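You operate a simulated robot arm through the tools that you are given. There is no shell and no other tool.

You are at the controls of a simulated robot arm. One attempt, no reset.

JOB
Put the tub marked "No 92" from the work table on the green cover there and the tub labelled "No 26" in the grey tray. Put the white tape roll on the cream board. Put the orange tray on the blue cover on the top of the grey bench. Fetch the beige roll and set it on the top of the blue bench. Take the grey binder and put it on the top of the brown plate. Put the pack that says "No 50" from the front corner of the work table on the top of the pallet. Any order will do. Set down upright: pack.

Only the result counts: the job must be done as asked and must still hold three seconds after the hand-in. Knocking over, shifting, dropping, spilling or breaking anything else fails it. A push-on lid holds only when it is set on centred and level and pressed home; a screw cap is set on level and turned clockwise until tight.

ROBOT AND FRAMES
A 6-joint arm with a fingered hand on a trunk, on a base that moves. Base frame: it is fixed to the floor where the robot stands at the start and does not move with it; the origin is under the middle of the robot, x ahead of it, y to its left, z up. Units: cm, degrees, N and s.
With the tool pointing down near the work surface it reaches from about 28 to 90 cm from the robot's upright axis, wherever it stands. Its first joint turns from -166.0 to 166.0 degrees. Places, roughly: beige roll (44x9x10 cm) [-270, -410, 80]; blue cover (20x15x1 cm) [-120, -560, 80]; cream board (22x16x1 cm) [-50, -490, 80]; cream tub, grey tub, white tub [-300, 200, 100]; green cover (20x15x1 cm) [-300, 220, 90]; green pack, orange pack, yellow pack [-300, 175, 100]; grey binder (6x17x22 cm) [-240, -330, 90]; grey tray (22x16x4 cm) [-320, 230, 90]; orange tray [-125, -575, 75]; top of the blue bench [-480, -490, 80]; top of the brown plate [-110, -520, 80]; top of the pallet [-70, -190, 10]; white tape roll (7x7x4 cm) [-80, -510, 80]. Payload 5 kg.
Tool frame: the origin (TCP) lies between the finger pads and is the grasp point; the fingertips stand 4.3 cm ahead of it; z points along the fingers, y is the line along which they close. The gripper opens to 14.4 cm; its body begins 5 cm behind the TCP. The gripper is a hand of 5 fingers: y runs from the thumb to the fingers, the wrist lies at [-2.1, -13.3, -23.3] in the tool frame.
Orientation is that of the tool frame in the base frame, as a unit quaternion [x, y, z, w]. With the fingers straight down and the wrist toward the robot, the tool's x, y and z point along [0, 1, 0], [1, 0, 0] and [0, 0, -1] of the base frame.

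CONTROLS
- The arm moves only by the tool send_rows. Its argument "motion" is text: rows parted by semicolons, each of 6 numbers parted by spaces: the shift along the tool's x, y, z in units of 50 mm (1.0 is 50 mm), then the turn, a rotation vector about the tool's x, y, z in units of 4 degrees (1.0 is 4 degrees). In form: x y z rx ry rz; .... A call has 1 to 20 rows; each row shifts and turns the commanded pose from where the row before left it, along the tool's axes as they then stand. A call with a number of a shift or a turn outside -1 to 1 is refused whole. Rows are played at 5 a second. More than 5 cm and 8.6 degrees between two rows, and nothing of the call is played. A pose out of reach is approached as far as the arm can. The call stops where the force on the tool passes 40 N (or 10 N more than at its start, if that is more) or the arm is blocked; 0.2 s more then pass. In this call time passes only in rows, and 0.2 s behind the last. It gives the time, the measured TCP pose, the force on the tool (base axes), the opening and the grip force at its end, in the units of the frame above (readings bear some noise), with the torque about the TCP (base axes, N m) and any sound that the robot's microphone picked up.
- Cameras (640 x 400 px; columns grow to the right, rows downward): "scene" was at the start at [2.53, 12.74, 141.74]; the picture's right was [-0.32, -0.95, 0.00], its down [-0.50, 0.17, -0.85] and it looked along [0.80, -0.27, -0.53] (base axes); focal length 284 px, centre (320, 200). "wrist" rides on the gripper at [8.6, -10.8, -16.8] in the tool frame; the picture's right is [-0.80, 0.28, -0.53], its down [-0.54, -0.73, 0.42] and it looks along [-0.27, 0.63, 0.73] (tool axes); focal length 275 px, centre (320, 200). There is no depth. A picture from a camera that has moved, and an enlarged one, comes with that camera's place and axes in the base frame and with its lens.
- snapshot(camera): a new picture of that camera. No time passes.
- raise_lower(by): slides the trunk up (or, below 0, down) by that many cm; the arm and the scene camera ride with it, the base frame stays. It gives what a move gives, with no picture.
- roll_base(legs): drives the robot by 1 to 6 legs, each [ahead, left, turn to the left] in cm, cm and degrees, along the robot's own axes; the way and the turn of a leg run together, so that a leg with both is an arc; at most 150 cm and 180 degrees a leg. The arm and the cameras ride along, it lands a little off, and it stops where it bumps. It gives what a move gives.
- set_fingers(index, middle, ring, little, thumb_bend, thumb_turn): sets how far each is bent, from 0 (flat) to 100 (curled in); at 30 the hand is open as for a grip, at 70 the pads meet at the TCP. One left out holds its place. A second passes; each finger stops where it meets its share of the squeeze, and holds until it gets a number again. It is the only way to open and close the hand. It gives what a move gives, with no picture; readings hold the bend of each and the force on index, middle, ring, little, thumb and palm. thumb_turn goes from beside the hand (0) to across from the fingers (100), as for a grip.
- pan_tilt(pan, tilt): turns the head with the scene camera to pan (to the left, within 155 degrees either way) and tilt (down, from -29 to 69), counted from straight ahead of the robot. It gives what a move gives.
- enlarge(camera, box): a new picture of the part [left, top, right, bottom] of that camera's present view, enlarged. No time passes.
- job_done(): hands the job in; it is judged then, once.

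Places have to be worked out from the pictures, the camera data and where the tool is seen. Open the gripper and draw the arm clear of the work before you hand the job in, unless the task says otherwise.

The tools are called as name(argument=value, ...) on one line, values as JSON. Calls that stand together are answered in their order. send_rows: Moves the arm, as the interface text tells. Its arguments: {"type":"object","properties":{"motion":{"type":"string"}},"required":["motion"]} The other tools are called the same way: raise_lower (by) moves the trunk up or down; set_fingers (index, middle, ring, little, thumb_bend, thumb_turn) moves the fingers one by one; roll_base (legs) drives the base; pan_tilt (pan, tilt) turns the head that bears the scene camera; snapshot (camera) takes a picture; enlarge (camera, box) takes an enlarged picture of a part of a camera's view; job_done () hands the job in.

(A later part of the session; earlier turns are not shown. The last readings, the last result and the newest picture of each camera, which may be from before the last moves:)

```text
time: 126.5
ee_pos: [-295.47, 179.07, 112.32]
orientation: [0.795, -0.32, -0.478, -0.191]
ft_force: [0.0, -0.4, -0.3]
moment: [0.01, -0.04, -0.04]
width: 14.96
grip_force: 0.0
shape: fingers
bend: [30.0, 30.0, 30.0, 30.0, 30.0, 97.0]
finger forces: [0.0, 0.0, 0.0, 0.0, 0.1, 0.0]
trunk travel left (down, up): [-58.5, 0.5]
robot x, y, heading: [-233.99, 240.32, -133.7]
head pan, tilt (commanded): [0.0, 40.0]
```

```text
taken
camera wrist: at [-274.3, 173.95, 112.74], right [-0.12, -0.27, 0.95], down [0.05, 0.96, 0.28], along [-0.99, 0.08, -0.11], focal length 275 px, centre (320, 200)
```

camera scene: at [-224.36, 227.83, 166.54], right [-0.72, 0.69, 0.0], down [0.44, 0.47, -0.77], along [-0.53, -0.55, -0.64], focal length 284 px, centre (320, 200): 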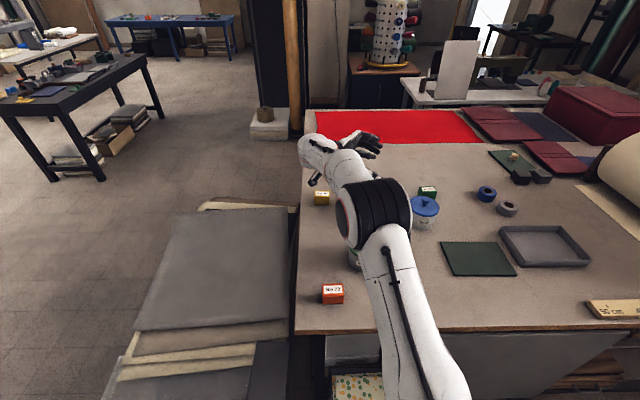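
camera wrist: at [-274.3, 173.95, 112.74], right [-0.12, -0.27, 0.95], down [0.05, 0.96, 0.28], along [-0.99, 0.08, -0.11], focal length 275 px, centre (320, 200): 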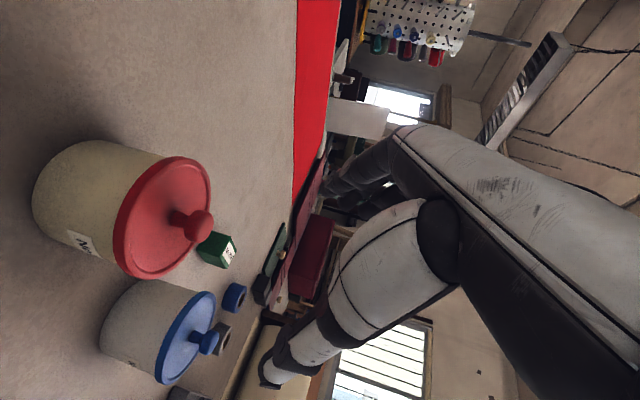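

The wrist view puts the knob at tool y≈-0.1 with the planned 2.2 cm offset – well aligned. I open ring/little a bit more and descend vertically to z≈95.5.

set_fingers(ring=15, little=15)

send_rows(motion="0.8 0 0.425 0 0 0; 0.8 0 0.425 0 0 0; 0.8 0 0.425 0 0 0; 0.4 0 0.212 0 0 0; 0.17 0 0.09 0 0 0")

snapshot(camera="wrist")

snapshot(camera="scene")

```text
time: 127.5
ee_pos: [-295.26, 179.18, 112.43]
orientation: [0.795, -0.318, -0.479, -0.192]
ft_force: [-0.2, 0.2, -0.5]
moment: [0.0, 0.0, -0.03]
width: 14.94
grip_force: 0.1
shape: fingers
bend: [30.0, 30.0, 15.0, 15.0, 30.0, 97.0]
finger forces: [0.1, 0.1, 0.1, 0.0, 0.0, 0.0]
trunk travel left (down, up): [-58.5, 0.5]
robot x, y, heading: [-233.77, 240.04, -133.5]
head pan, tilt (commanded): [0.0, 40.0]
```

```text
time: 128.7
ee_pos: [-295.3, 179.3, 95.65]
orientation: [0.796, -0.318, -0.478, -0.191]
ft_force: [-0.2, 0.6, 0.2]
moment: [0.03, -0.01, 0.0]
width: 14.95
grip_force: 0.0
shape: fingers
bend: [30.0, 30.0, 15.0, 15.0, 30.0, 98.0]
finger forces: [0.0, 0.0, 0.0, 0.0, 0.1, 0.1]
trunk travel left (down, up): [-58.5, 0.5]
robot x, y, heading: [-233.79, 240.49, -134.0]
head pan, tilt (commanded): [0.0, 40.0]
```

```text
taken
camera wrist: at [-274.08, 174.09, 95.93], right [-0.12, -0.27, 0.95], down [0.05, 0.96, 0.28], along [-0.99, 0.08, -0.11], focal length 275 px, centre (320, 200)
```

wrist: 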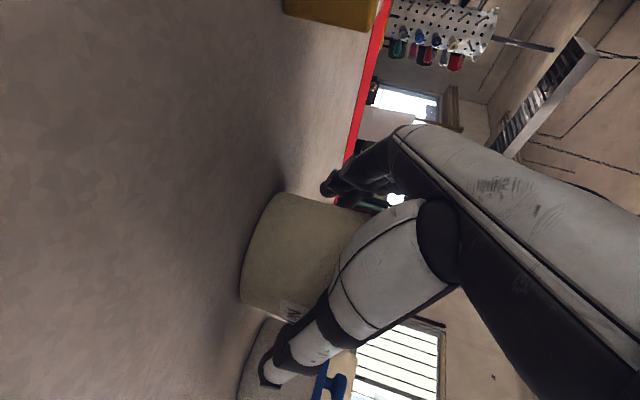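

```text
taken
camera scene: at [-224.27, 227.9, 166.54], right [-0.72, 0.69, 0.0], down [0.44, 0.47, -0.77], along [-0.53, -0.55, -0.64], focal length 284 px, centre (320, 200)
```

scene: 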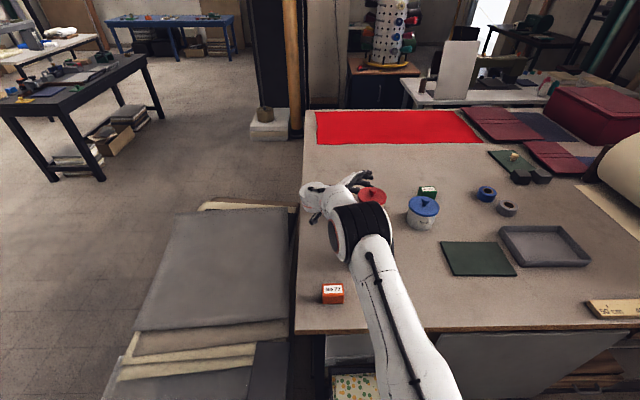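

The fingers straddle the body with no contact. I lower the last ~1.1 cm and close index, middle and thumb on the body.

send_rows(motion="0.1 0 0.052 0 0 0; 0.1 0 0.052 0 0 0")

set_fingers(index=42, middle=42, thumb_bend=44)

snapshot(camera="wrist")

```text
time: 129.3
ee_pos: [-295.31, 179.32, 94.46]
orientation: [0.796, -0.319, -0.478, -0.191]
ft_force: [-0.6, 0.2, -0.3]
moment: [-0.01, 0.0, -0.02]
width: 14.95
grip_force: 0.1
shape: fingers
bend: [30.0, 30.0, 15.0, 15.0, 30.0, 98.0]
finger forces: [0.0, 0.0, 0.0, 0.0, 0.0, 0.0]
trunk travel left (down, up): [-58.5, 0.5]
robot x, y, heading: [-233.87, 240.5, -133.8]
head pan, tilt (commanded): [0.0, 40.0]
```

```text
time: 130.3
ee_pos: [-295.16, 179.4, 94.48]
orientation: [0.795, -0.318, -0.479, -0.192]
ft_force: [1.5, 2.4, 0.6]
moment: [0.02, -0.02, -0.04]
width: 10.74
grip_force: 1.3
shape: fingers
bend: [42.0, 42.0, 15.0, 15.0, 42.0, 97.0]
finger forces: [0.3, 0.1, 0.0, 0.1, 2.6, 0.0]
trunk travel left (down, up): [-58.5, 0.5]
robot x, y, heading: [-233.98, 240.32, -133.4]
head pan, tilt (commanded): [0.0, 40.0]
```

```text
taken
camera wrist: at [-274.11, 174.16, 94.83], right [-0.12, -0.27, 0.95], down [0.05, 0.96, 0.28], along [-0.99, 0.08, -0.11], focal length 275 px, centre (320, 200)
```

wrist: 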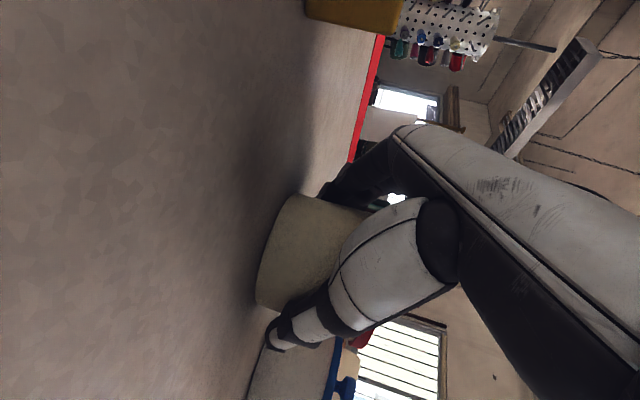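

Contact is just beginning (width 10.7, thumb 2.6 N). I close further for a firm hold.

set_fingers(index=55, middle=55, thumb_bend=55)

send_rows(motion="-0.1 0 -0.053 0 0 0; -0.2 0 -0.106 0 0 0; 0 0 0 0 0 0")

snapshot(camera="wrist")

enlarge(camera="scene", box=[300, 150, 460, 250])

```text
time: 131.3
ee_pos: [-295.31, 179.33, 94.47]
orientation: [0.796, -0.318, -0.478, -0.191]
ft_force: [-2.9, -3.6, 1.9]
moment: [0.06, 0.04, 0.07]
width: 10.02
grip_force: 20.3
shape: fingers
bend: [44.0, 50.0, 15.0, 15.0, 45.0, 97.0]
finger forces: [13.7, 7.9, 0.1, 0.1, 19.1, 0.1]
trunk travel left (down, up): [-58.5, 0.5]
robot x, y, heading: [-233.69, 240.25, -133.4]
head pan, tilt (commanded): [0.0, 40.0]
```

```text
time: 132.1
ee_pos: [-295.27, 179.28, 96.01]
orientation: [0.796, -0.318, -0.478, -0.193]
ft_force: [0.2, 1.2, -5.2]
moment: [-0.08, -0.06, 0.01]
width: 10.03
grip_force: 19.8
shape: fingers
bend: [45.0, 50.0, 15.0, 15.0, 45.0, 96.0]
finger forces: [12.8, 6.8, 0.0, 0.0, 20.3, 0.0]
trunk travel left (down, up): [-58.5, 0.5]
robot x, y, heading: [-234.02, 240.26, -133.4]
head pan, tilt (commanded): [0.0, 40.0]
```

```text
taken
camera wrist: at [-274.11, 174.19, 96.45], right [-0.13, -0.27, 0.95], down [0.05, 0.96, 0.28], along [-0.99, 0.08, -0.11], focal length 275 px, centre (320, 200)
```

wrist: 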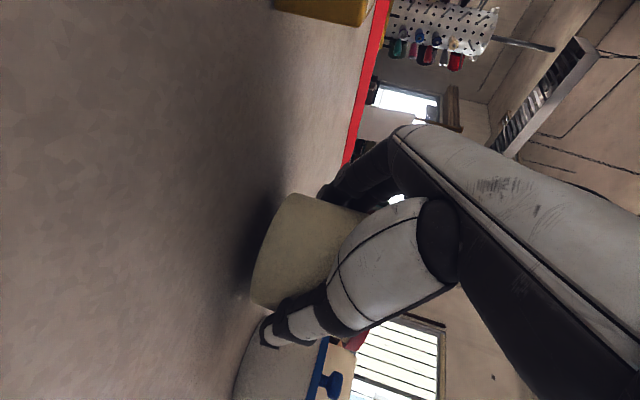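

```text
4.00 times, centred on (380, 200) of scene
camera zoom: at [-224.31, 227.87, 166.53], right [-0.72, 0.69, 0.0], down [0.44, 0.47, -0.77], along [-0.53, -0.55, -0.64], focal length 1138 px, centre (80, 200)
```

zoom: 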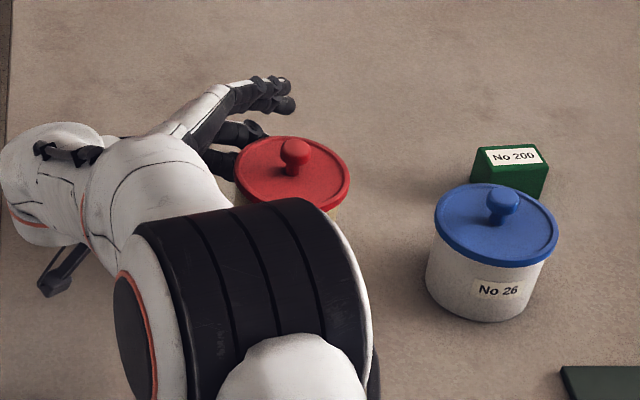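

The tub lifts cleanly (≈5 N). I raise it to clear the other tub, and zoom on the green cover and tray for accurate placing.

send_rows(motion="-0.8 0 -0.425 0 0 0; -0.8 0 -0.425 0 0 0; -0.8 0 -0.425 0 0 0; 0 0 0 0 0 0")

enlarge(camera="scene", box=[420, 210, 600, 290])

snapshot(camera="scene")

```text
time: 133.1
ee_pos: [-295.31, 179.26, 109.57]
orientation: [0.795, -0.318, -0.479, -0.193]
ft_force: [0.2, 0.4, -5.3]
moment: [-0.11, -0.04, 0.0]
width: 10.06
grip_force: 19.5
shape: fingers
bend: [45.0, 50.0, 15.0, 15.0, 45.0, 96.0]
finger forces: [12.8, 6.9, 0.0, 0.0, 20.3, 0.1]
trunk travel left (down, up): [-58.5, 0.5]
robot x, y, heading: [-234.12, 240.22, -133.7]
head pan, tilt (commanded): [0.0, 40.0]
```

```text
3.56 times, centred on (510, 250) of scene
camera zoom: at [-224.33, 227.85, 166.53], right [-0.72, 0.69, 0.0], down [0.44, 0.47, -0.77], along [-0.53, -0.55, -0.64], focal length 1012 px, centre (-356, 22)
```

zoom: 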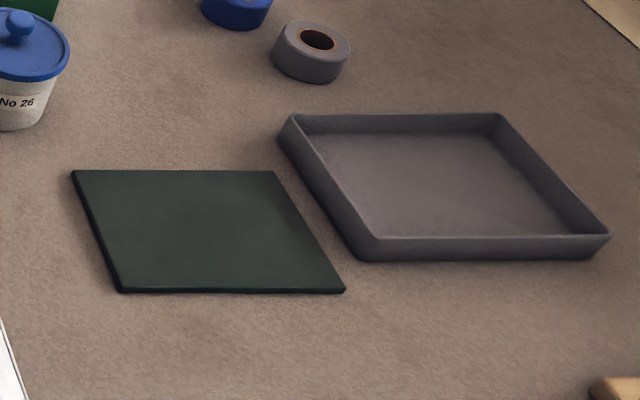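

```text
taken
camera scene: at [-224.33, 227.85, 166.53], right [-0.72, 0.69, 0.0], down [0.44, 0.47, -0.77], along [-0.53, -0.55, -0.64], focal length 284 px, centre (320, 200)
```

scene: 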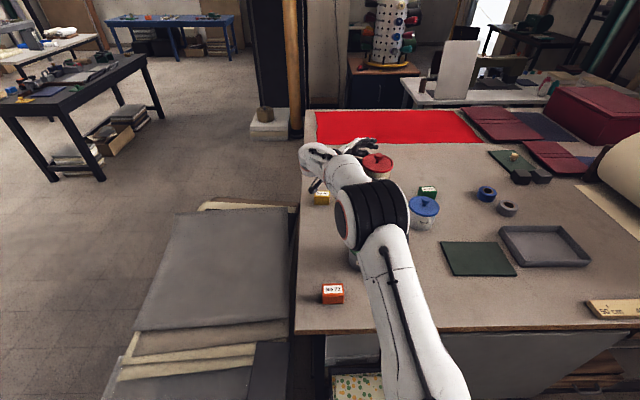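

Cover centre ≈(-303.6,220.3), tray centre ≈(-323.3,233.3). I carry the tub over to the green cover at this height.

send_rows(motion="-0.334 -0.533 0.629 0 0 0; -0.334 -0.533 0.629 0 0 0; -0.334 -0.533 0.629 0 0 0; -0.334 -0.533 0.629 0 0 0; -0.334 -0.533 0.629 0 0 0; -0.334 -0.533 0.629 0 0 0; -0.334 -0.533 0.629 0 0 0; -0.334 -0.533 0.629 0 0 0; -0.334 -0.533 0.629 0 0 0; 0 0 0 0 0 0")

snapshot(camera="scene")

snapshot(camera="wrist")

```text
time: 135.3
ee_pos: [-301.96, 218.59, 109.64]
orientation: [0.796, -0.318, -0.478, -0.191]
ft_force: [-0.3, 0.2, -4.7]
moment: [-0.09, -0.09, 0.02]
width: 10.01
grip_force: 19.6
shape: fingers
bend: [45.0, 51.0, 15.0, 15.0, 45.0, 96.0]
finger forces: [12.8, 6.7, 0.1, 0.1, 20.1, 0.1]
trunk travel left (down, up): [-58.5, 0.5]
robot x, y, heading: [-234.27, 240.41, -133.8]
head pan, tilt (commanded): [0.0, 40.0]
```

```text
taken
camera scene: at [-224.33, 227.9, 166.54], right [-0.72, 0.69, 0.0], down [0.44, 0.47, -0.77], along [-0.53, -0.55, -0.64], focal length 284 px, centre (320, 200)
```

scene: 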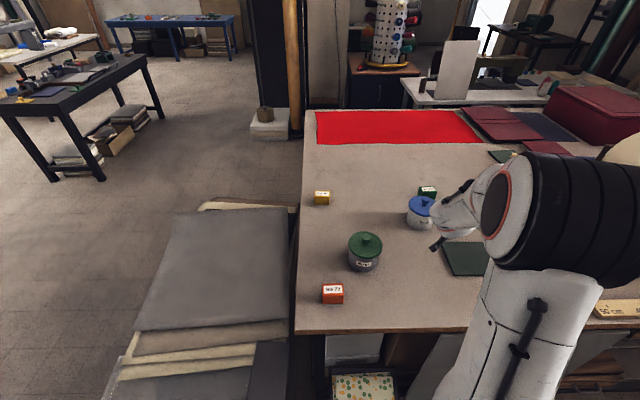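

```text
taken
camera wrist: at [-280.8, 213.44, 110.02], right [-0.13, -0.27, 0.95], down [0.05, 0.96, 0.28], along [-0.99, 0.08, -0.11], focal length 275 px, centre (320, 200)
```

wrist: 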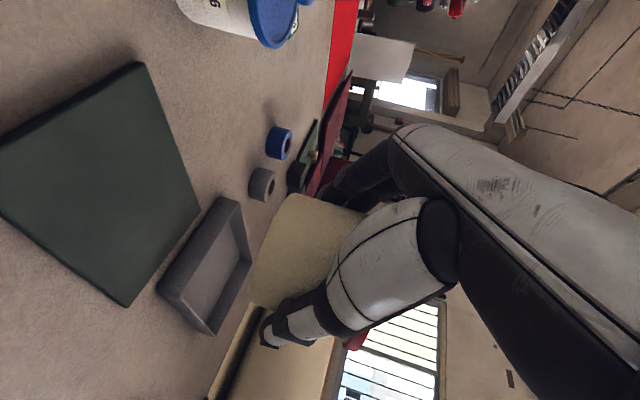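

Position over the cover is as planned; the blue tub stays ~4 cm clear of the knuckles. I lower the tub toward the cover.

send_rows(motion="0.795 0 0.422 0 0 0; 0.795 0 0.422 0 0 0; 0.7 0 0.372 0 0 0; 0 0 0 0 0 0")

enlarge(camera="wrist", box=[140, 100, 460, 400])

snapshot(camera="scene")

```text
time: 136.3
ee_pos: [-301.96, 218.57, 96.82]
orientation: [0.796, -0.318, -0.477, -0.191]
ft_force: [-0.2, -0.2, -5.4]
moment: [-0.07, -0.11, -0.03]
width: 9.98
grip_force: 19.7
shape: fingers
bend: [45.0, 51.0, 15.0, 15.0, 45.0, 96.0]
finger forces: [12.7, 6.7, 0.0, 0.0, 19.9, 0.1]
trunk travel left (down, up): [-58.5, 0.5]
robot x, y, heading: [-233.82, 240.08, -133.7]
head pan, tilt (commanded): [0.0, 40.0]
```

```text
1.33 times, centred on (300, 250) of wrist
camera zoom: at [-280.77, 213.4, 97.19], right [-0.12, -0.27, 0.95], down [0.05, 0.96, 0.28], along [-0.99, 0.08, -0.11], focal length 367 px, centre (347, 133)
```

zoom: 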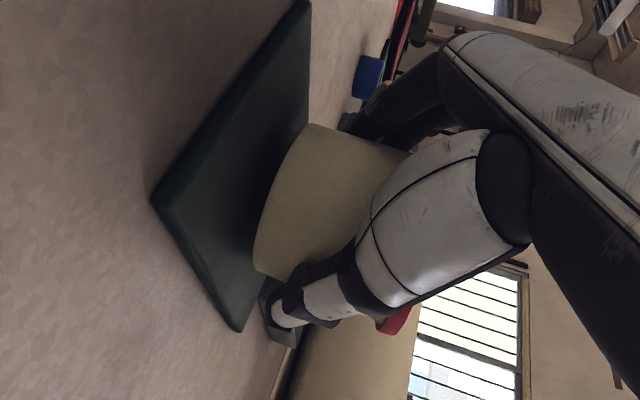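

```text
taken
camera scene: at [-224.34, 227.88, 166.54], right [-0.72, 0.69, 0.0], down [0.44, 0.47, -0.77], along [-0.53, -0.55, -0.64], focal length 284 px, centre (320, 200)
```

scene: 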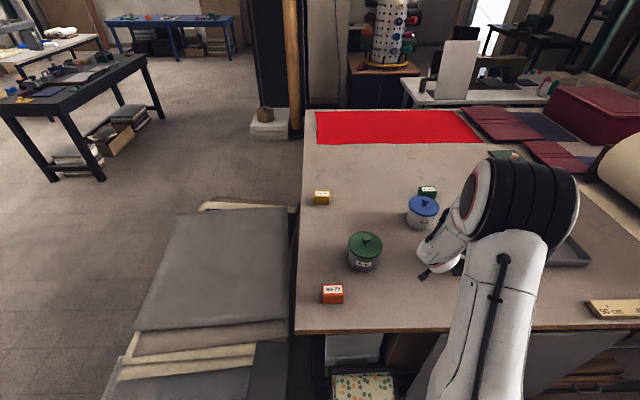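

Tub hovers ~1.3 cm over the cover. I lower in small steps until it rests.

send_rows(motion="0.07 0 0.0375 0 0 0; 0.07 0 0.0375 0 0 0; 0.07 0 0.0375 0 0 0; 0 0 0 0 0 0")

```text
time: 137.3
ee_pos: [-301.78, 218.57, 95.67]
orientation: [0.796, -0.318, -0.479, -0.191]
ft_force: [0.6, -1.6, -3.0]
moment: [0.05, -0.09, -0.05]
width: 10.0
grip_force: 20.0
shape: fingers
bend: [45.0, 51.0, 15.0, 15.0, 45.0, 96.0]
finger forces: [12.5, 7.3, 0.0, 0.1, 20.3, 0.1]
trunk travel left (down, up): [-58.5, 0.5]
robot x, y, heading: [-233.79, 240.75, -133.6]
head pan, tilt (commanded): [0.0, 40.0]
```

Force is dropping (contact starting). I lower another 2 mm and then check.

send_rows(motion="0.04 0 0.021 0 0 0; 0 0 0 0 0 0")

enlarge(camera="wrist", box=[140, 100, 460, 400])

```text
time: 137.9
ee_pos: [-301.82, 218.56, 95.45]
orientation: [0.795, -0.318, -0.479, -0.191]
ft_force: [2.1, -2.2, 0.8]
moment: [0.18, -0.15, -0.05]
width: 9.98
grip_force: 19.7
shape: fingers
bend: [45.0, 51.0, 15.0, 15.0, 45.0, 97.0]
finger forces: [12.2, 8.0, 0.1, 0.0, 20.2, 0.0]
trunk travel left (down, up): [-58.5, 0.5]
robot x, y, heading: [-233.89, 240.63, -133.6]
head pan, tilt (commanded): [0.0, 40.0]
```

```text
1.33 times, centred on (300, 250) of wrist
camera zoom: at [-280.73, 213.53, 95.79], right [-0.12, -0.27, 0.95], down [0.05, 0.96, 0.28], along [-0.99, 0.08, -0.11], focal length 367 px, centre (347, 133)
```

zoom: 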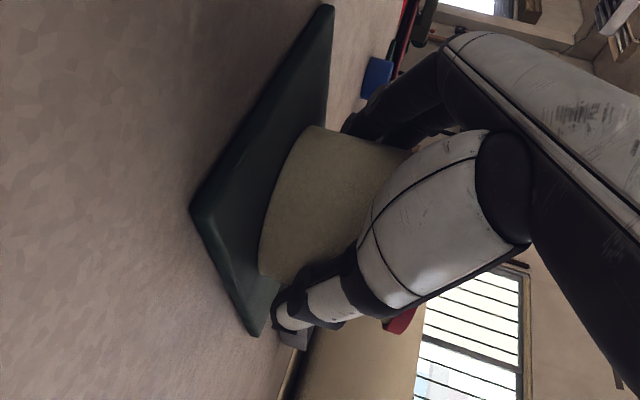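

The weight is now carried by the cover. I release by opening the three fingers.

set_fingers(index=30, middle=30, thumb_bend=30)

enlarge(camera="wrist", box=[140, 100, 460, 400])

```text
time: 138.9
ee_pos: [-301.93, 218.79, 95.49]
orientation: [0.796, -0.318, -0.479, -0.192]
ft_force: [0.5, 0.1, -0.1]
moment: [-0.02, 0.0, 0.01]
width: 14.91
grip_force: 0.1
shape: fingers
bend: [30.0, 30.0, 15.0, 15.0, 30.0, 97.0]
finger forces: [0.1, 0.0, 0.1, 0.0, 0.0, 0.0]
trunk travel left (down, up): [-58.5, 0.5]
robot x, y, heading: [-233.98, 240.47, -133.3]
head pan, tilt (commanded): [0.0, 40.0]
```

```text
1.33 times, centred on (300, 250) of wrist
camera zoom: at [-280.71, 213.57, 95.76], right [-0.12, -0.27, 0.95], down [0.05, 0.96, 0.28], along [-0.99, 0.08, -0.11], focal length 367 px, centre (347, 133)
```

zoom: 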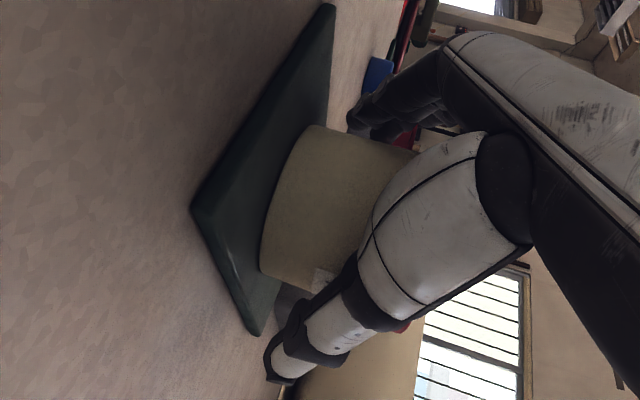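

Released without disturbance. I rise vertically clear of the tub and check its placement.

send_rows(motion="-0.4 0 -0.212 0 0 0; -0.795 0 -0.422 0 0 0; -0.795 0 -0.422 0 0 0; -0.795 0 -0.422 0 0 0; -0.4 0 -0.212 0 0 0")

snapshot(camera="wrist")

```text
time: 140.1
ee_pos: [-301.81, 218.77, 113.65]
orientation: [0.796, -0.318, -0.478, -0.192]
ft_force: [0.3, -0.4, -0.6]
moment: [-0.01, -0.01, 0.01]
width: 14.91
grip_force: 0.2
shape: fingers
bend: [30.0, 30.0, 15.0, 15.0, 30.0, 97.0]
finger forces: [0.1, 0.0, 0.0, 0.0, 0.0, 0.1]
trunk travel left (down, up): [-58.5, 0.5]
robot x, y, heading: [-233.93, 240.6, -133.6]
head pan, tilt (commanded): [0.0, 40.0]
```

```text
taken
camera wrist: at [-280.58, 213.68, 113.93], right [-0.13, -0.27, 0.95], down [0.05, 0.96, 0.28], along [-0.99, 0.08, -0.11], focal length 275 px, centre (320, 200)
```

wrist: 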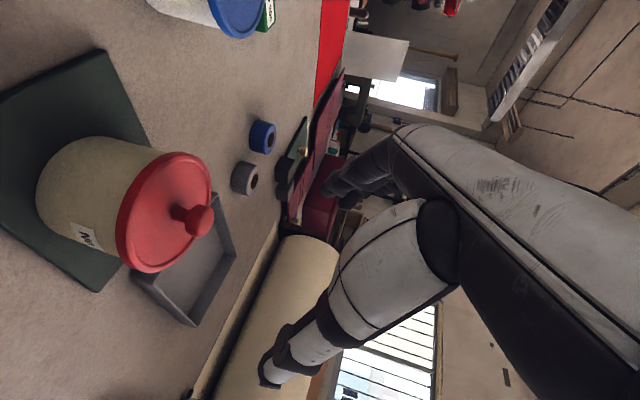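

Tub No 92 stands on the green cover. For tub No 26 the grey tub would sit under my wrist, so I yaw the hand by −20° about vertical and then hover over the blue-lid tub.

send_rows(motion="0 0 0 0.883 0 0.469; 0 0 0 0.883 0 0.469; 0 0 0 0.883 0 0.469; 0 0 0 0.883 0 0.469; 0 0 0 0.883 0 0.469; 0.292 0.445 -0.55 0 0 0; 0.292 0.445 -0.55 0 0 0; 0.292 0.445 -0.55 0 0 0; 0.292 0.445 -0.55 0 0 0; 0.292 0.445 -0.55 0 0 0; 0.292 0.445 -0.55 0 0 0")

snapshot(camera="wrist")

snapshot(camera="scene")

```text
time: 142.5
ee_pos: [-305.42, 196.06, 113.53]
orientation: [0.728, -0.452, -0.437, -0.273]
ft_force: [-0.6, -0.1, -0.2]
moment: [0.04, 0.02, -0.03]
width: 14.95
grip_force: 0.1
shape: fingers
bend: [30.0, 30.0, 15.0, 15.0, 30.0, 97.0]
finger forces: [0.1, 0.0, 0.0, 0.0, 0.0, 0.0]
trunk travel left (down, up): [-58.5, 0.5]
robot x, y, heading: [-233.52, 240.55, -134.0]
head pan, tilt (commanded): [0.0, 40.0]
```

```text
taken
camera wrist: at [-287.31, 184.02, 113.83], right [-0.21, -0.21, 0.95], down [0.37, 0.88, 0.28], along [-0.9, 0.41, -0.11], focal length 275 px, centre (320, 200)
```

wrist: 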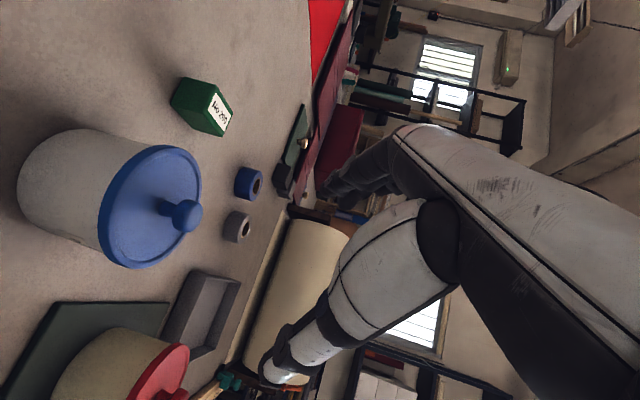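

```text
taken
camera scene: at [-224.31, 227.83, 166.53], right [-0.72, 0.69, 0.0], down [0.44, 0.47, -0.77], along [-0.53, -0.55, -0.64], focal length 284 px, centre (320, 200)
```

scene: 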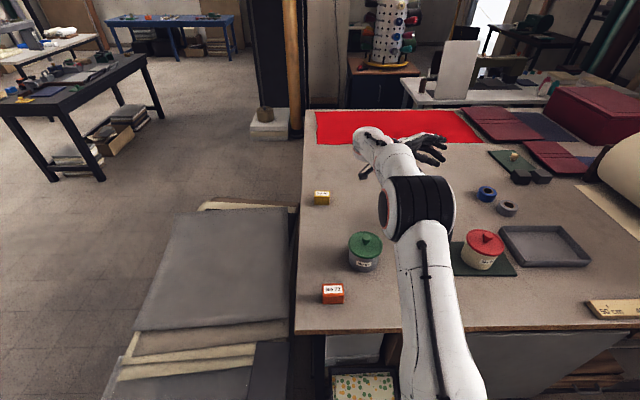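

The blue knob sits at about (-1.9, +0.3) cm from my planned line; I correct by ~0.4 cm and descend around the blue tub.

send_rows(motion="0.033 0.06 -0.062 0 0 0; 0.795 0 0.422 0 0 0; 0.795 0 0.422 0 0 0; 0.795 0 0.422 0 0 0; 0.5 0 0.266 0 0 0; 0 0 0 0 0 0")

snapshot(camera="wrist")

enlarge(camera="scene", box=[330, 140, 530, 290])

```text
time: 143.9
ee_pos: [-305.55, 195.68, 97.1]
orientation: [0.728, -0.451, -0.439, -0.272]
ft_force: [0.5, 0.4, 0.2]
moment: [-0.02, 0.03, 0.01]
width: 14.95
grip_force: 0.1
shape: fingers
bend: [30.0, 30.0, 15.0, 15.0, 30.0, 98.0]
finger forces: [0.1, 0.0, 0.0, 0.1, 0.1, 0.0]
trunk travel left (down, up): [-58.5, 0.5]
robot x, y, heading: [-233.95, 240.66, -133.7]
head pan, tilt (commanded): [0.0, 40.0]
```

```text
taken
camera wrist: at [-287.49, 183.61, 97.39], right [-0.21, -0.21, 0.95], down [0.37, 0.89, 0.28], along [-0.9, 0.41, -0.11], focal length 275 px, centre (320, 200)
```

wrist: 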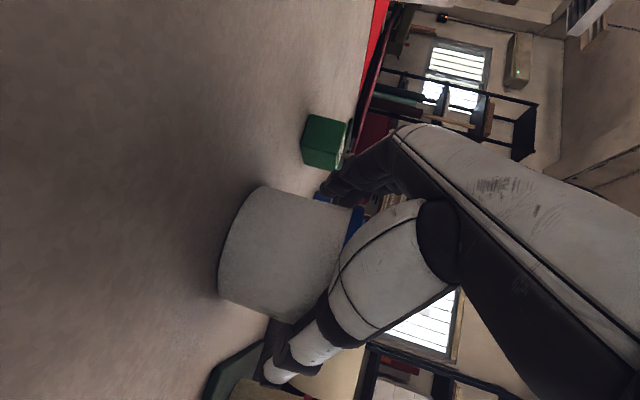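

```text
2.67 times, centred on (430, 215) of scene
camera zoom: at [-224.28, 227.91, 166.54], right [-0.72, 0.69, 0.0], down [0.44, 0.47, -0.77], along [-0.53, -0.55, -0.64], focal length 759 px, centre (27, 160)
```

zoom: 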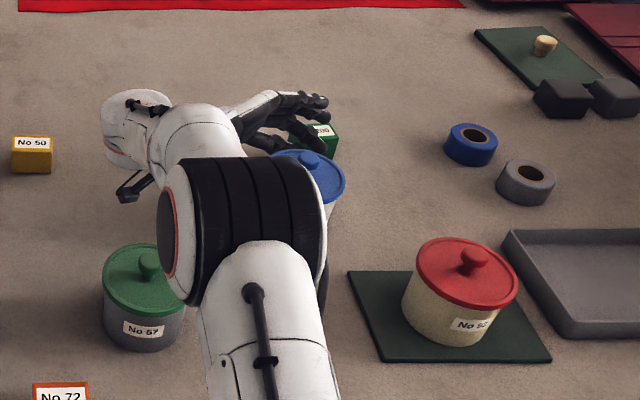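

Green pack is ~4 cm beyond the fingers. I lower the last 2.6 cm and grip the body.

send_rows(motion="0.234 0 0.124 0 0 0; 0.234 0 0.124 0 0 0; 0 0 0 0 0 0")

set_fingers(index=42, middle=42, thumb_bend=42)

set_fingers(index=55, middle=55, thumb_bend=55)

snapshot(camera="wrist")

```text
time: 144.7
ee_pos: [-305.72, 195.64, 94.44]
orientation: [0.729, -0.451, -0.438, -0.271]
ft_force: [-0.6, -0.5, 0.4]
moment: [0.0, -0.05, -0.02]
width: 14.94
grip_force: 0.1
shape: fingers
bend: [30.0, 30.0, 15.0, 15.0, 30.0, 98.0]
finger forces: [0.1, 0.1, 0.0, 0.1, 0.1, 0.1]
trunk travel left (down, up): [-58.5, 0.5]
robot x, y, heading: [-233.65, 240.43, -133.6]
head pan, tilt (commanded): [0.0, 40.0]
```

```text
time: 145.7
ee_pos: [-305.51, 195.73, 94.5]
orientation: [0.728, -0.451, -0.438, -0.272]
ft_force: [2.7, 0.5, 1.1]
moment: [0.03, -0.02, -0.05]
width: 11.04
grip_force: 1.3
shape: fingers
bend: [42.0, 42.0, 15.0, 15.0, 40.0, 98.0]
finger forces: [0.0, 0.1, 0.0, 0.0, 2.0, 0.0]
trunk travel left (down, up): [-58.5, 0.5]
robot x, y, heading: [-233.43, 240.22, -133.6]
head pan, tilt (commanded): [0.0, 40.0]
```

```text
time: 146.7
ee_pos: [-305.55, 195.81, 94.41]
orientation: [0.728, -0.451, -0.439, -0.272]
ft_force: [-1.2, 0.7, 2.5]
moment: [0.09, -0.07, 0.02]
width: 9.8
grip_force: 16.7
shape: fingers
bend: [47.0, 50.0, 15.0, 15.0, 45.0, 97.0]
finger forces: [10.2, 6.4, 0.0, 0.1, 17.2, 0.1]
trunk travel left (down, up): [-58.5, 0.5]
robot x, y, heading: [-233.73, 240.25, -133.9]
head pan, tilt (commanded): [0.0, 40.0]
```

```text
taken
camera wrist: at [-287.49, 183.73, 94.85], right [-0.21, -0.21, 0.95], down [0.37, 0.89, 0.28], along [-0.9, 0.41, -0.11], focal length 275 px, centre (320, 200)
```

wrist: 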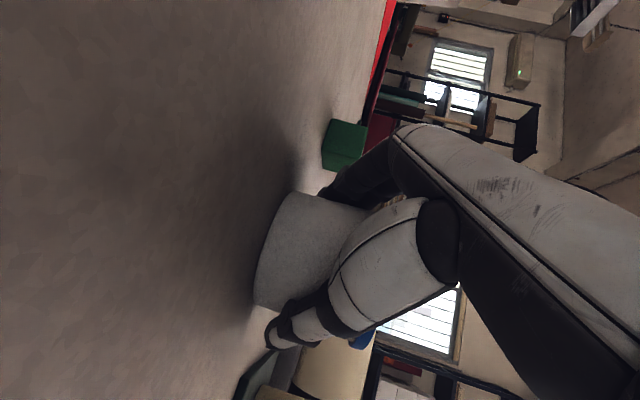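

Grip at 17 N; I give it another second to firm up, then lift 1.5 cm and check.

set_fingers(index=58, middle=58, thumb_bend=58)

send_rows(motion="-0.1 0 -0.053 0 0 0; -0.2 0 -0.106 0 0 0; 0 0 0 0 0 0")

snapshot(camera="wrist")

```text
time: 147.7
ee_pos: [-305.61, 195.86, 94.57]
orientation: [0.728, -0.452, -0.438, -0.272]
ft_force: [-2.9, -0.4, 3.1]
moment: [0.07, -0.01, 0.06]
width: 9.79
grip_force: 21.1
shape: fingers
bend: [47.0, 51.0, 15.0, 15.0, 45.0, 97.0]
finger forces: [12.4, 8.5, 0.1, 0.0, 20.4, 0.0]
trunk travel left (down, up): [-58.5, 0.5]
robot x, y, heading: [-233.78, 240.61, -133.7]
head pan, tilt (commanded): [0.0, 40.0]
```

```text
time: 148.5
ee_pos: [-305.39, 195.65, 96.17]
orientation: [0.728, -0.452, -0.438, -0.273]
ft_force: [-0.9, -0.1, -5.8]
moment: [-0.1, -0.01, -0.03]
width: 9.79
grip_force: 20.5
shape: fingers
bend: [47.0, 52.0, 15.0, 15.0, 45.0, 96.0]
finger forces: [12.2, 7.1, 0.0, 0.1, 20.8, 0.0]
trunk travel left (down, up): [-58.5, 0.5]
robot x, y, heading: [-233.81, 240.66, -133.5]
head pan, tilt (commanded): [0.0, 40.0]
```

```text
taken
camera wrist: at [-287.39, 183.72, 96.5], right [-0.21, -0.21, 0.95], down [0.37, 0.88, 0.28], along [-0.9, 0.41, -0.11], focal length 275 px, centre (320, 200)
```

wrist: 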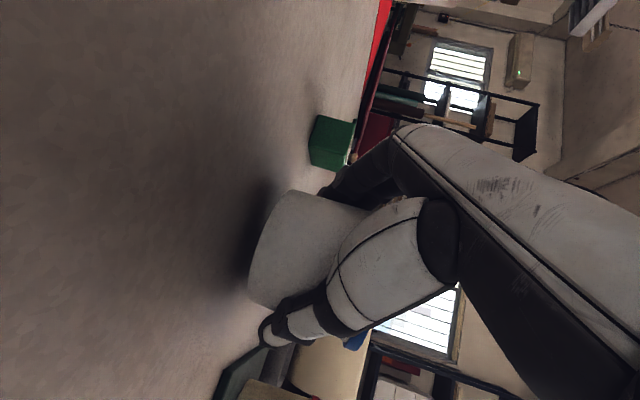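

Tub No 26 lifts cleanly. The tray is next to the red tub now, so for placing I'll come from a more frontal direction: raise, retract, shift the base right 45 cm, then yaw the hand +40°.

send_rows(motion="-0.7 0 -0.372 0 0 0; -0.7 0 -0.372 0 0 0; -0.7 0 -0.372 0 0 0; -0.7 0 -0.372 0 0 0; -0.128 -0.752 0.242 0 0 0; -0.128 -0.752 0.242 0 0 0; -0.128 -0.752 0.242 0 0 0; -0.128 -0.752 0.242 0 0 0; -0.128 -0.752 0.242 0 0 0; -0.128 -0.752 0.242 0 0 0; 0 0 0 0 0 0")

pan_tilt(pan=-40, tilt=45)

snapshot(camera="scene")

```text
time: 150.9
ee_pos: [-288.85, 213.09, 112.0]
orientation: [0.728, -0.452, -0.439, -0.271]
ft_force: [-0.2, 0.7, -5.5]
moment: [-0.07, -0.05, 0.0]
width: 9.79
grip_force: 19.8
shape: fingers
bend: [47.0, 52.0, 15.0, 15.0, 46.0, 96.0]
finger forces: [12.0, 7.3, 0.0, 0.1, 20.8, 0.0]
trunk travel left (down, up): [-58.5, 0.5]
robot x, y, heading: [-233.77, 240.54, -133.7]
head pan, tilt (commanded): [0.0, 40.0]
```

```text
time: 151.9
ee_pos: [-288.69, 213.16, 112.11]
orientation: [0.728, -0.452, -0.439, -0.271]
ft_force: [-0.5, -0.1, -6.6]
moment: [-0.05, 0.03, 0.0]
width: 9.75
grip_force: 20.3
shape: fingers
bend: [47.0, 52.0, 15.0, 15.0, 46.0, 96.0]
finger forces: [12.0, 7.3, 0.0, 0.1, 20.7, 0.0]
trunk travel left (down, up): [-58.5, 0.5]
robot x, y, heading: [-233.76, 240.39, -134.0]
head pan, tilt (commanded): [-40.0, 45.0]
```

```text
taken
camera scene: at [-226.53, 233.14, 165.82], right [-0.11, 0.99, 0.0], down [0.7, 0.08, -0.71], along [-0.7, -0.08, -0.71], focal length 284 px, centre (320, 200)
```

scene: 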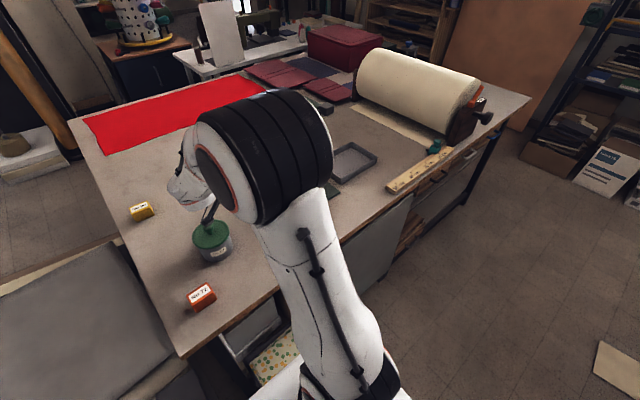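

The floor to the right is clear. I slide the base right 45 cm.

roll_base(legs=[[0, -45, 0]])

send_rows(motion="0 0 0 -0.883 0 -0.469; 0 0 0 -0.883 0 -0.469; 0 0 0 -0.883 0 -0.469; 0 0 0 -0.883 0 -0.469; 0 0 0 -0.883 0 -0.469; 0 0 0 -0.883 0 -0.469; 0 0 0 -0.883 0 -0.469; 0 0 0 -0.883 0 -0.469; 0 0 0 -0.883 0 -0.469; 0 0 0 -0.883 0 -0.469")

pan_tilt(pan=15, tilt=45)

snapshot(camera="scene")

snapshot(camera="wrist")

```text
time: 154.7
ee_pos: [-321.37, 244.34, 111.91]
orientation: [0.727, -0.453, -0.438, -0.272]
ft_force: [0.5, 0.0, -5.2]
moment: [-0.09, -0.01, 0.0]
width: 9.8
grip_force: 19.8
shape: fingers
bend: [47.0, 52.0, 15.0, 15.0, 46.0, 96.0]
finger forces: [12.1, 7.4, 0.1, 0.0, 20.8, 0.1]
trunk travel left (down, up): [-58.5, 0.5]
robot x, y, heading: [-266.06, 271.54, -133.8]
head pan, tilt (commanded): [-40.0, 45.0]
```

```text
time: 156.8
ee_pos: [-321.48, 244.26, 111.97]
orientation: [0.839, -0.175, -0.504, -0.107]
ft_force: [-0.3, 0.0, -6.5]
moment: [-0.04, -0.04, 0.02]
width: 9.77
grip_force: 19.5
shape: fingers
bend: [47.0, 52.0, 15.0, 15.0, 46.0, 96.0]
finger forces: [12.0, 6.9, 0.0, 0.0, 20.4, 0.0]
trunk travel left (down, up): [-58.5, 0.5]
robot x, y, heading: [-266.37, 271.57, -133.5]
head pan, tilt (commanded): [-40.0, 45.0]
```

```text
time: 158.1
ee_pos: [-321.47, 244.18, 112.03]
orientation: [0.839, -0.176, -0.504, -0.107]
ft_force: [0.5, -0.2, -5.6]
moment: [-0.04, -0.07, 0.01]
width: 9.75
grip_force: 19.4
shape: fingers
bend: [47.0, 52.0, 15.0, 15.0, 46.0, 96.0]
finger forces: [12.0, 6.9, 0.0, 0.1, 20.4, 0.1]
trunk travel left (down, up): [-58.5, 0.5]
robot x, y, heading: [-266.21, 271.58, -134.0]
head pan, tilt (commanded): [15.0, 45.0]
```

```text
taken
camera scene: at [-254.89, 257.96, 165.81], right [-0.88, 0.48, 0.0], down [0.34, 0.62, -0.71], along [-0.34, -0.62, -0.71], focal length 284 px, centre (320, 200)
```

scene: 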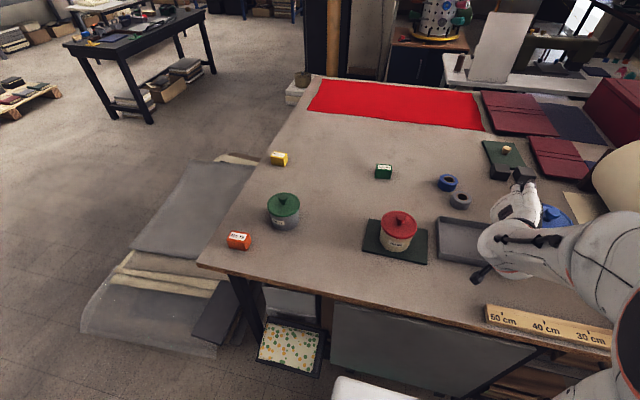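

```text
taken
camera wrist: at [-299.73, 246.63, 112.38], right [-0.03, -0.3, 0.95], down [-0.28, 0.92, 0.28], along [-0.96, -0.26, -0.11], focal length 275 px, centre (320, 200)
```

wrist: 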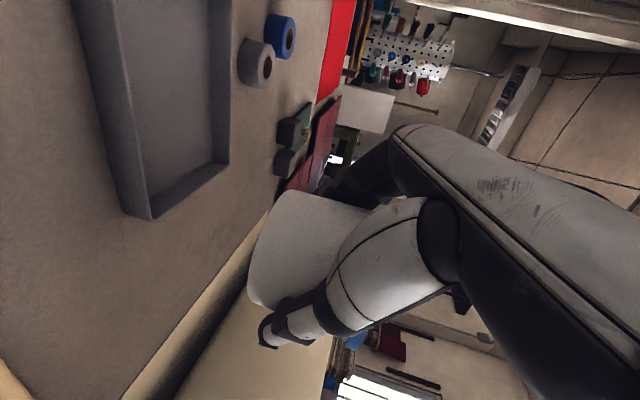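

Yaw done without limits. I zoom on the tray to refine its position from this viewpoint.

enlarge(camera="scene", box=[350, 195, 510, 295])

```text
4.00 times, centred on (430, 245) of scene
camera zoom: at [-254.89, 257.96, 165.81], right [-0.88, 0.48, 0.0], down [0.34, 0.62, -0.71], along [-0.34, -0.62, -0.71], focal length 1138 px, centre (-120, 20)
```

zoom: 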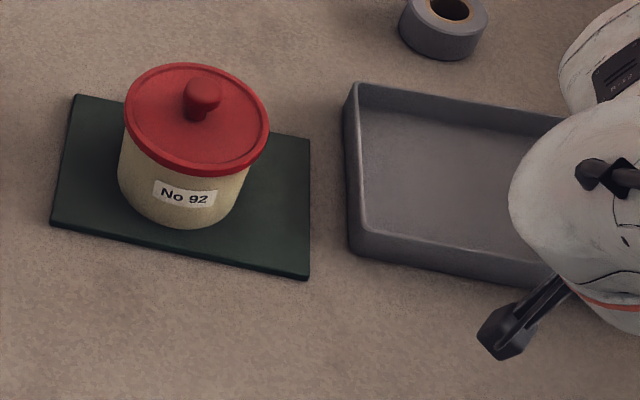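

Placing in the tray needs the fingers to line up diagonally with it (its short side is too tight for thumb and fingers). I shift the hand left, slide the base 28 cm further right, and then yaw the hand 25° more.

send_rows(motion="0.33 0.257 -0.62 0 0 0; 0.33 0.257 -0.62 0 0 0; 0.33 0.257 -0.62 0 0 0; 0.33 0.257 -0.62 0 0 0")

roll_base(legs=[[0, -28, 0]])

send_rows(motion="0 0 0 -0.883 0 -0.469; 0 0 0 -0.883 0 -0.469; 0 0 0 -0.883 0 -0.469; 0 0 0 -0.883 0 -0.469; 0 0 0 -0.883 0 -0.469; 0 0 0 -0.883 0 -0.469")

pan_tilt(pan=20, tilt=45)

snapshot(camera="scene")

snapshot(camera="wrist")

```text
time: 159.1
ee_pos: [-310.39, 233.89, 112.02]
orientation: [0.839, -0.175, -0.504, -0.107]
ft_force: [0.0, -0.8, -5.6]
moment: [-0.03, -0.04, 0.01]
width: 9.74
grip_force: 19.6
shape: fingers
bend: [47.0, 52.0, 15.0, 15.0, 46.0, 96.0]
finger forces: [12.3, 7.0, 0.1, 0.0, 20.4, 0.0]
trunk travel left (down, up): [-58.5, 0.5]
robot x, y, heading: [-266.45, 271.36, -133.8]
head pan, tilt (commanded): [15.0, 45.0]
```

```text
time: 161.1
ee_pos: [-330.91, 253.47, 111.86]
orientation: [0.839, -0.176, -0.504, -0.107]
ft_force: [-1.2, 0.7, -5.3]
moment: [-0.1, -0.12, 0.0]
width: 9.75
grip_force: 20.0
shape: fingers
bend: [47.0, 52.0, 15.0, 15.0, 46.0, 96.0]
finger forces: [12.3, 7.0, 0.0, 0.1, 20.5, 0.1]
trunk travel left (down, up): [-58.5, 0.5]
robot x, y, heading: [-286.31, 290.9, -133.8]
head pan, tilt (commanded): [15.0, 45.0]
```

```text
time: 162.4
ee_pos: [-328.92, 251.68, 113.37]
orientation: [0.858, -0.001, -0.514, -0.007]
ft_force: [0.4, -0.9, -6.0]
moment: [-0.01, -0.07, 0.01]
width: 9.75
grip_force: 20.0
shape: fingers
bend: [47.0, 52.0, 15.0, 15.0, 46.0, 96.0]
finger forces: [12.0, 7.0, 0.1, 0.0, 20.3, 0.0]
out of reach, approached as far as the arm can: row 5, 6
trunk travel left (down, up): [-58.5, 0.5]
robot x, y, heading: [-286.66, 291.13, -133.9]
head pan, tilt (commanded): [15.0, 45.0]
```

```text
time: 163.1
ee_pos: [-328.83, 251.77, 113.46]
orientation: [0.858, 0.0, -0.514, -0.007]
ft_force: [0.5, 0.2, -5.0]
moment: [0.0, -0.08, -0.01]
width: 9.74
grip_force: 20.1
shape: fingers
bend: [47.0, 52.0, 15.0, 15.0, 46.0, 96.0]
finger forces: [12.0, 7.0, 0.1, 0.0, 20.2, 0.0]
trunk travel left (down, up): [-58.5, 0.5]
robot x, y, heading: [-286.61, 291.04, -133.8]
head pan, tilt (commanded): [20.0, 45.0]
```

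```text
taken
camera scene: at [-274.6, 277.14, 165.81], right [-0.92, 0.4, 0.0], down [0.28, 0.65, -0.71], along [-0.28, -0.65, -0.71], focal length 284 px, centre (320, 200)
```

scene: 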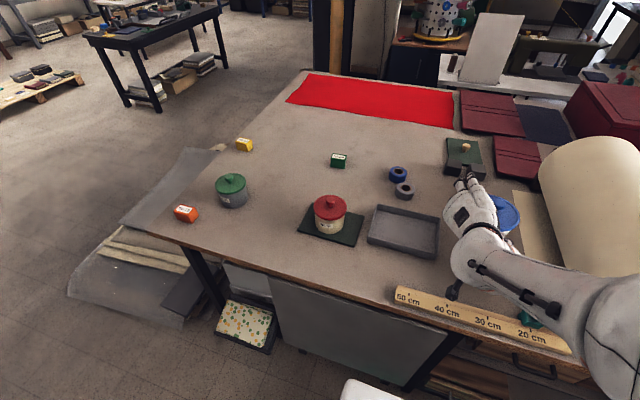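

```text
taken
camera wrist: at [-309.95, 262.47, 113.9], right [0.09, -0.3, 0.95], down [-0.62, 0.73, 0.29], along [-0.78, -0.62, -0.12], focal length 275 px, centre (320, 200)
```

wrist: 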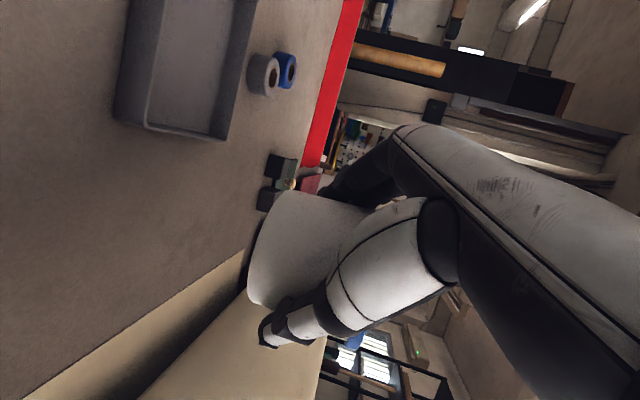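

The hand reached φ≈44° (pointing along −x). I move it over the tray, which is also away from that joint limit.

send_rows(motion="0.155 0.688 -0.291 0 0 0; 0.155 0.688 -0.291 0 0 0; 0.155 0.688 -0.291 0 0 0; 0.155 0.688 -0.291 0 0 0; 0.155 0.688 -0.291 0 0 0; 0 0 0 0 0 0")

snapshot(camera="scene")

snapshot(camera="wrist")

```text
time: 164.5
ee_pos: [-320.68, 234.49, 113.28]
orientation: [0.857, 0.002, -0.515, 0.0]
ft_force: [0.2, -0.6, -5.5]
moment: [0.0, -0.08, -0.01]
width: 9.72
grip_force: 19.6
shape: fingers
bend: [47.0, 52.0, 15.0, 15.0, 46.0, 96.0]
finger forces: [12.0, 7.1, 0.1, 0.0, 20.1, 0.1]
trunk travel left (down, up): [-58.5, 0.5]
robot x, y, heading: [-286.6, 291.26, -133.7]
head pan, tilt (commanded): [20.0, 45.0]
```

```text
taken
camera scene: at [-274.58, 277.12, 165.81], right [-0.92, 0.4, 0.0], down [0.28, 0.65, -0.71], along [-0.28, -0.65, -0.71], focal length 284 px, centre (320, 200)
```

scene: 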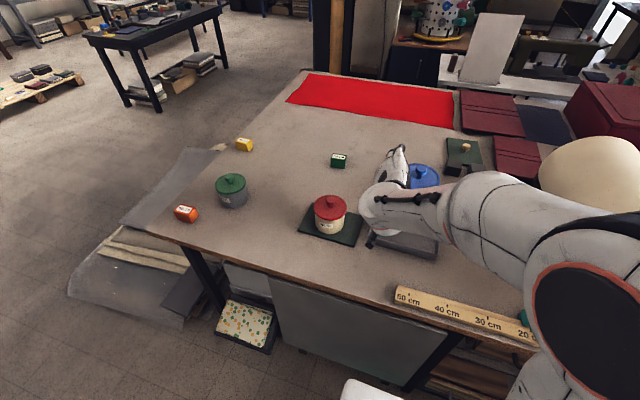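

```text
taken
camera wrist: at [-301.8, 245.47, 113.67], right [0.1, -0.29, 0.95], down [-0.63, 0.72, 0.28], along [-0.77, -0.63, -0.11], focal length 275 px, centre (320, 200)
```

wrist: 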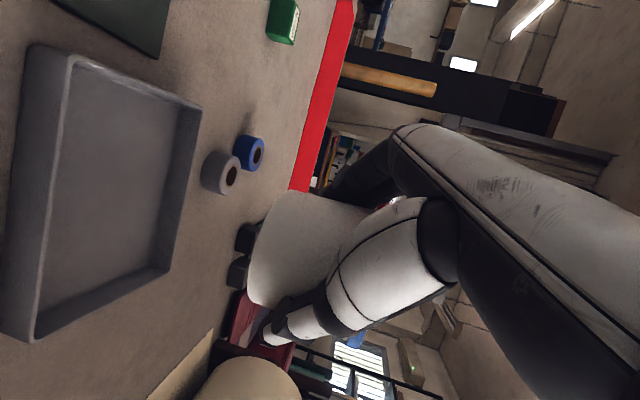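

I zoom in to verify where the tub hangs relative to the tray.

enlarge(camera="scene", box=[350, 140, 470, 270])

```text
3.08 times, centred on (410, 205) of scene
camera zoom: at [-274.58, 277.12, 165.81], right [-0.92, 0.4, 0.0], down [0.28, 0.65, -0.71], along [-0.28, -0.65, -0.71], focal length 875 px, centre (43, 185)
```

zoom: 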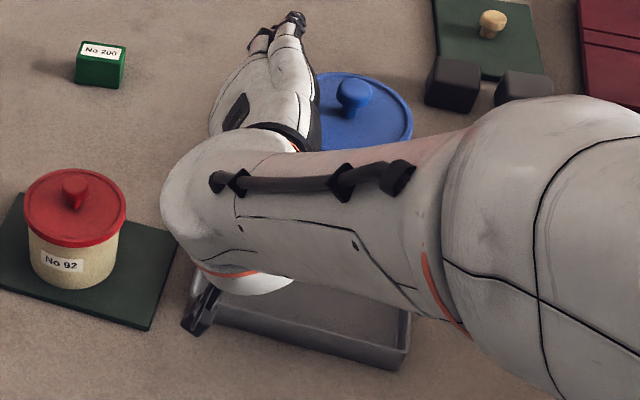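

Tub position over the tray agrees within ~1 cm. I lower it to just above the tray floor.

send_rows(motion="0.742 0 0.394 0 0 0; 0.742 0 0.394 0 0 0; 0.742 0 0.394 0 0 0; 0.6 0 0.319 0 0 0; 0 0 0 0 0 0")

snapshot(camera="wrist")

enlarge(camera="scene", box=[350, 140, 470, 270])

```text
time: 165.7
ee_pos: [-320.84, 234.7, 97.22]
orientation: [0.857, 0.002, -0.515, 0.001]
ft_force: [0.3, 0.1, -6.8]
moment: [-0.05, -0.07, -0.05]
width: 9.72
grip_force: 19.1
shape: fingers
bend: [47.0, 52.0, 15.0, 15.0, 46.0, 96.0]
finger forces: [12.0, 7.1, 0.0, 0.0, 20.1, 0.1]
trunk travel left (down, up): [-58.5, 0.5]
robot x, y, heading: [-286.94, 290.52, -133.8]
head pan, tilt (commanded): [20.0, 45.0]
```

```text
taken
camera wrist: at [-302.01, 245.75, 97.69], right [0.1, -0.28, 0.95], down [-0.63, 0.72, 0.28], along [-0.77, -0.63, -0.11], focal length 275 px, centre (320, 200)
```

wrist: 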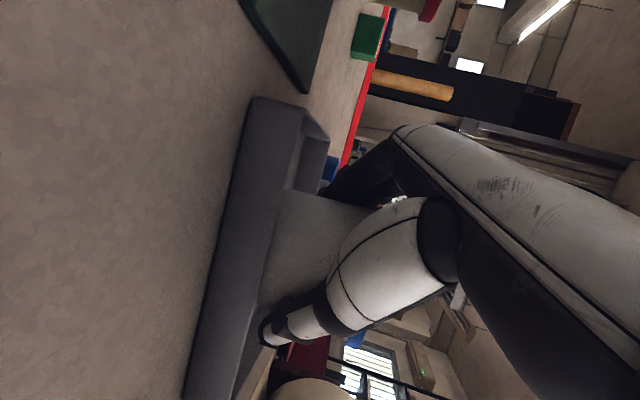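

```text
3.08 times, centred on (410, 205) of scene
camera zoom: at [-274.59, 277.11, 165.81], right [-0.92, 0.4, 0.0], down [0.28, 0.65, -0.71], along [-0.28, -0.65, -0.71], focal length 875 px, centre (43, 185)
```

zoom: 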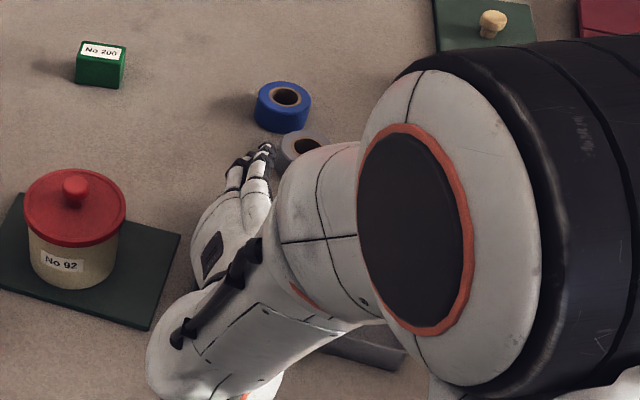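

Tub bottom is below the rim without contact. I lower gently further until it rests on the tray floor.

send_rows(motion="0.088 0 0.047 0 0 0; 0.088 0 0.047 0 0 0; 0.07 0 0.0375 0 0 0; 0 0 0 0 0 0")

```text
time: 166.7
ee_pos: [-320.67, 234.7, 95.77]
orientation: [0.857, 0.002, -0.515, 0.001]
ft_force: [0.2, -0.4, -5.8]
moment: [0.03, -0.11, 0.04]
width: 9.74
grip_force: 20.0
shape: fingers
bend: [47.0, 52.0, 15.0, 15.0, 46.0, 96.0]
finger forces: [12.0, 7.1, 0.1, 0.0, 20.8, 0.0]
trunk travel left (down, up): [-58.5, 0.5]
robot x, y, heading: [-286.97, 291.33, -133.7]
head pan, tilt (commanded): [20.0, 45.0]
```

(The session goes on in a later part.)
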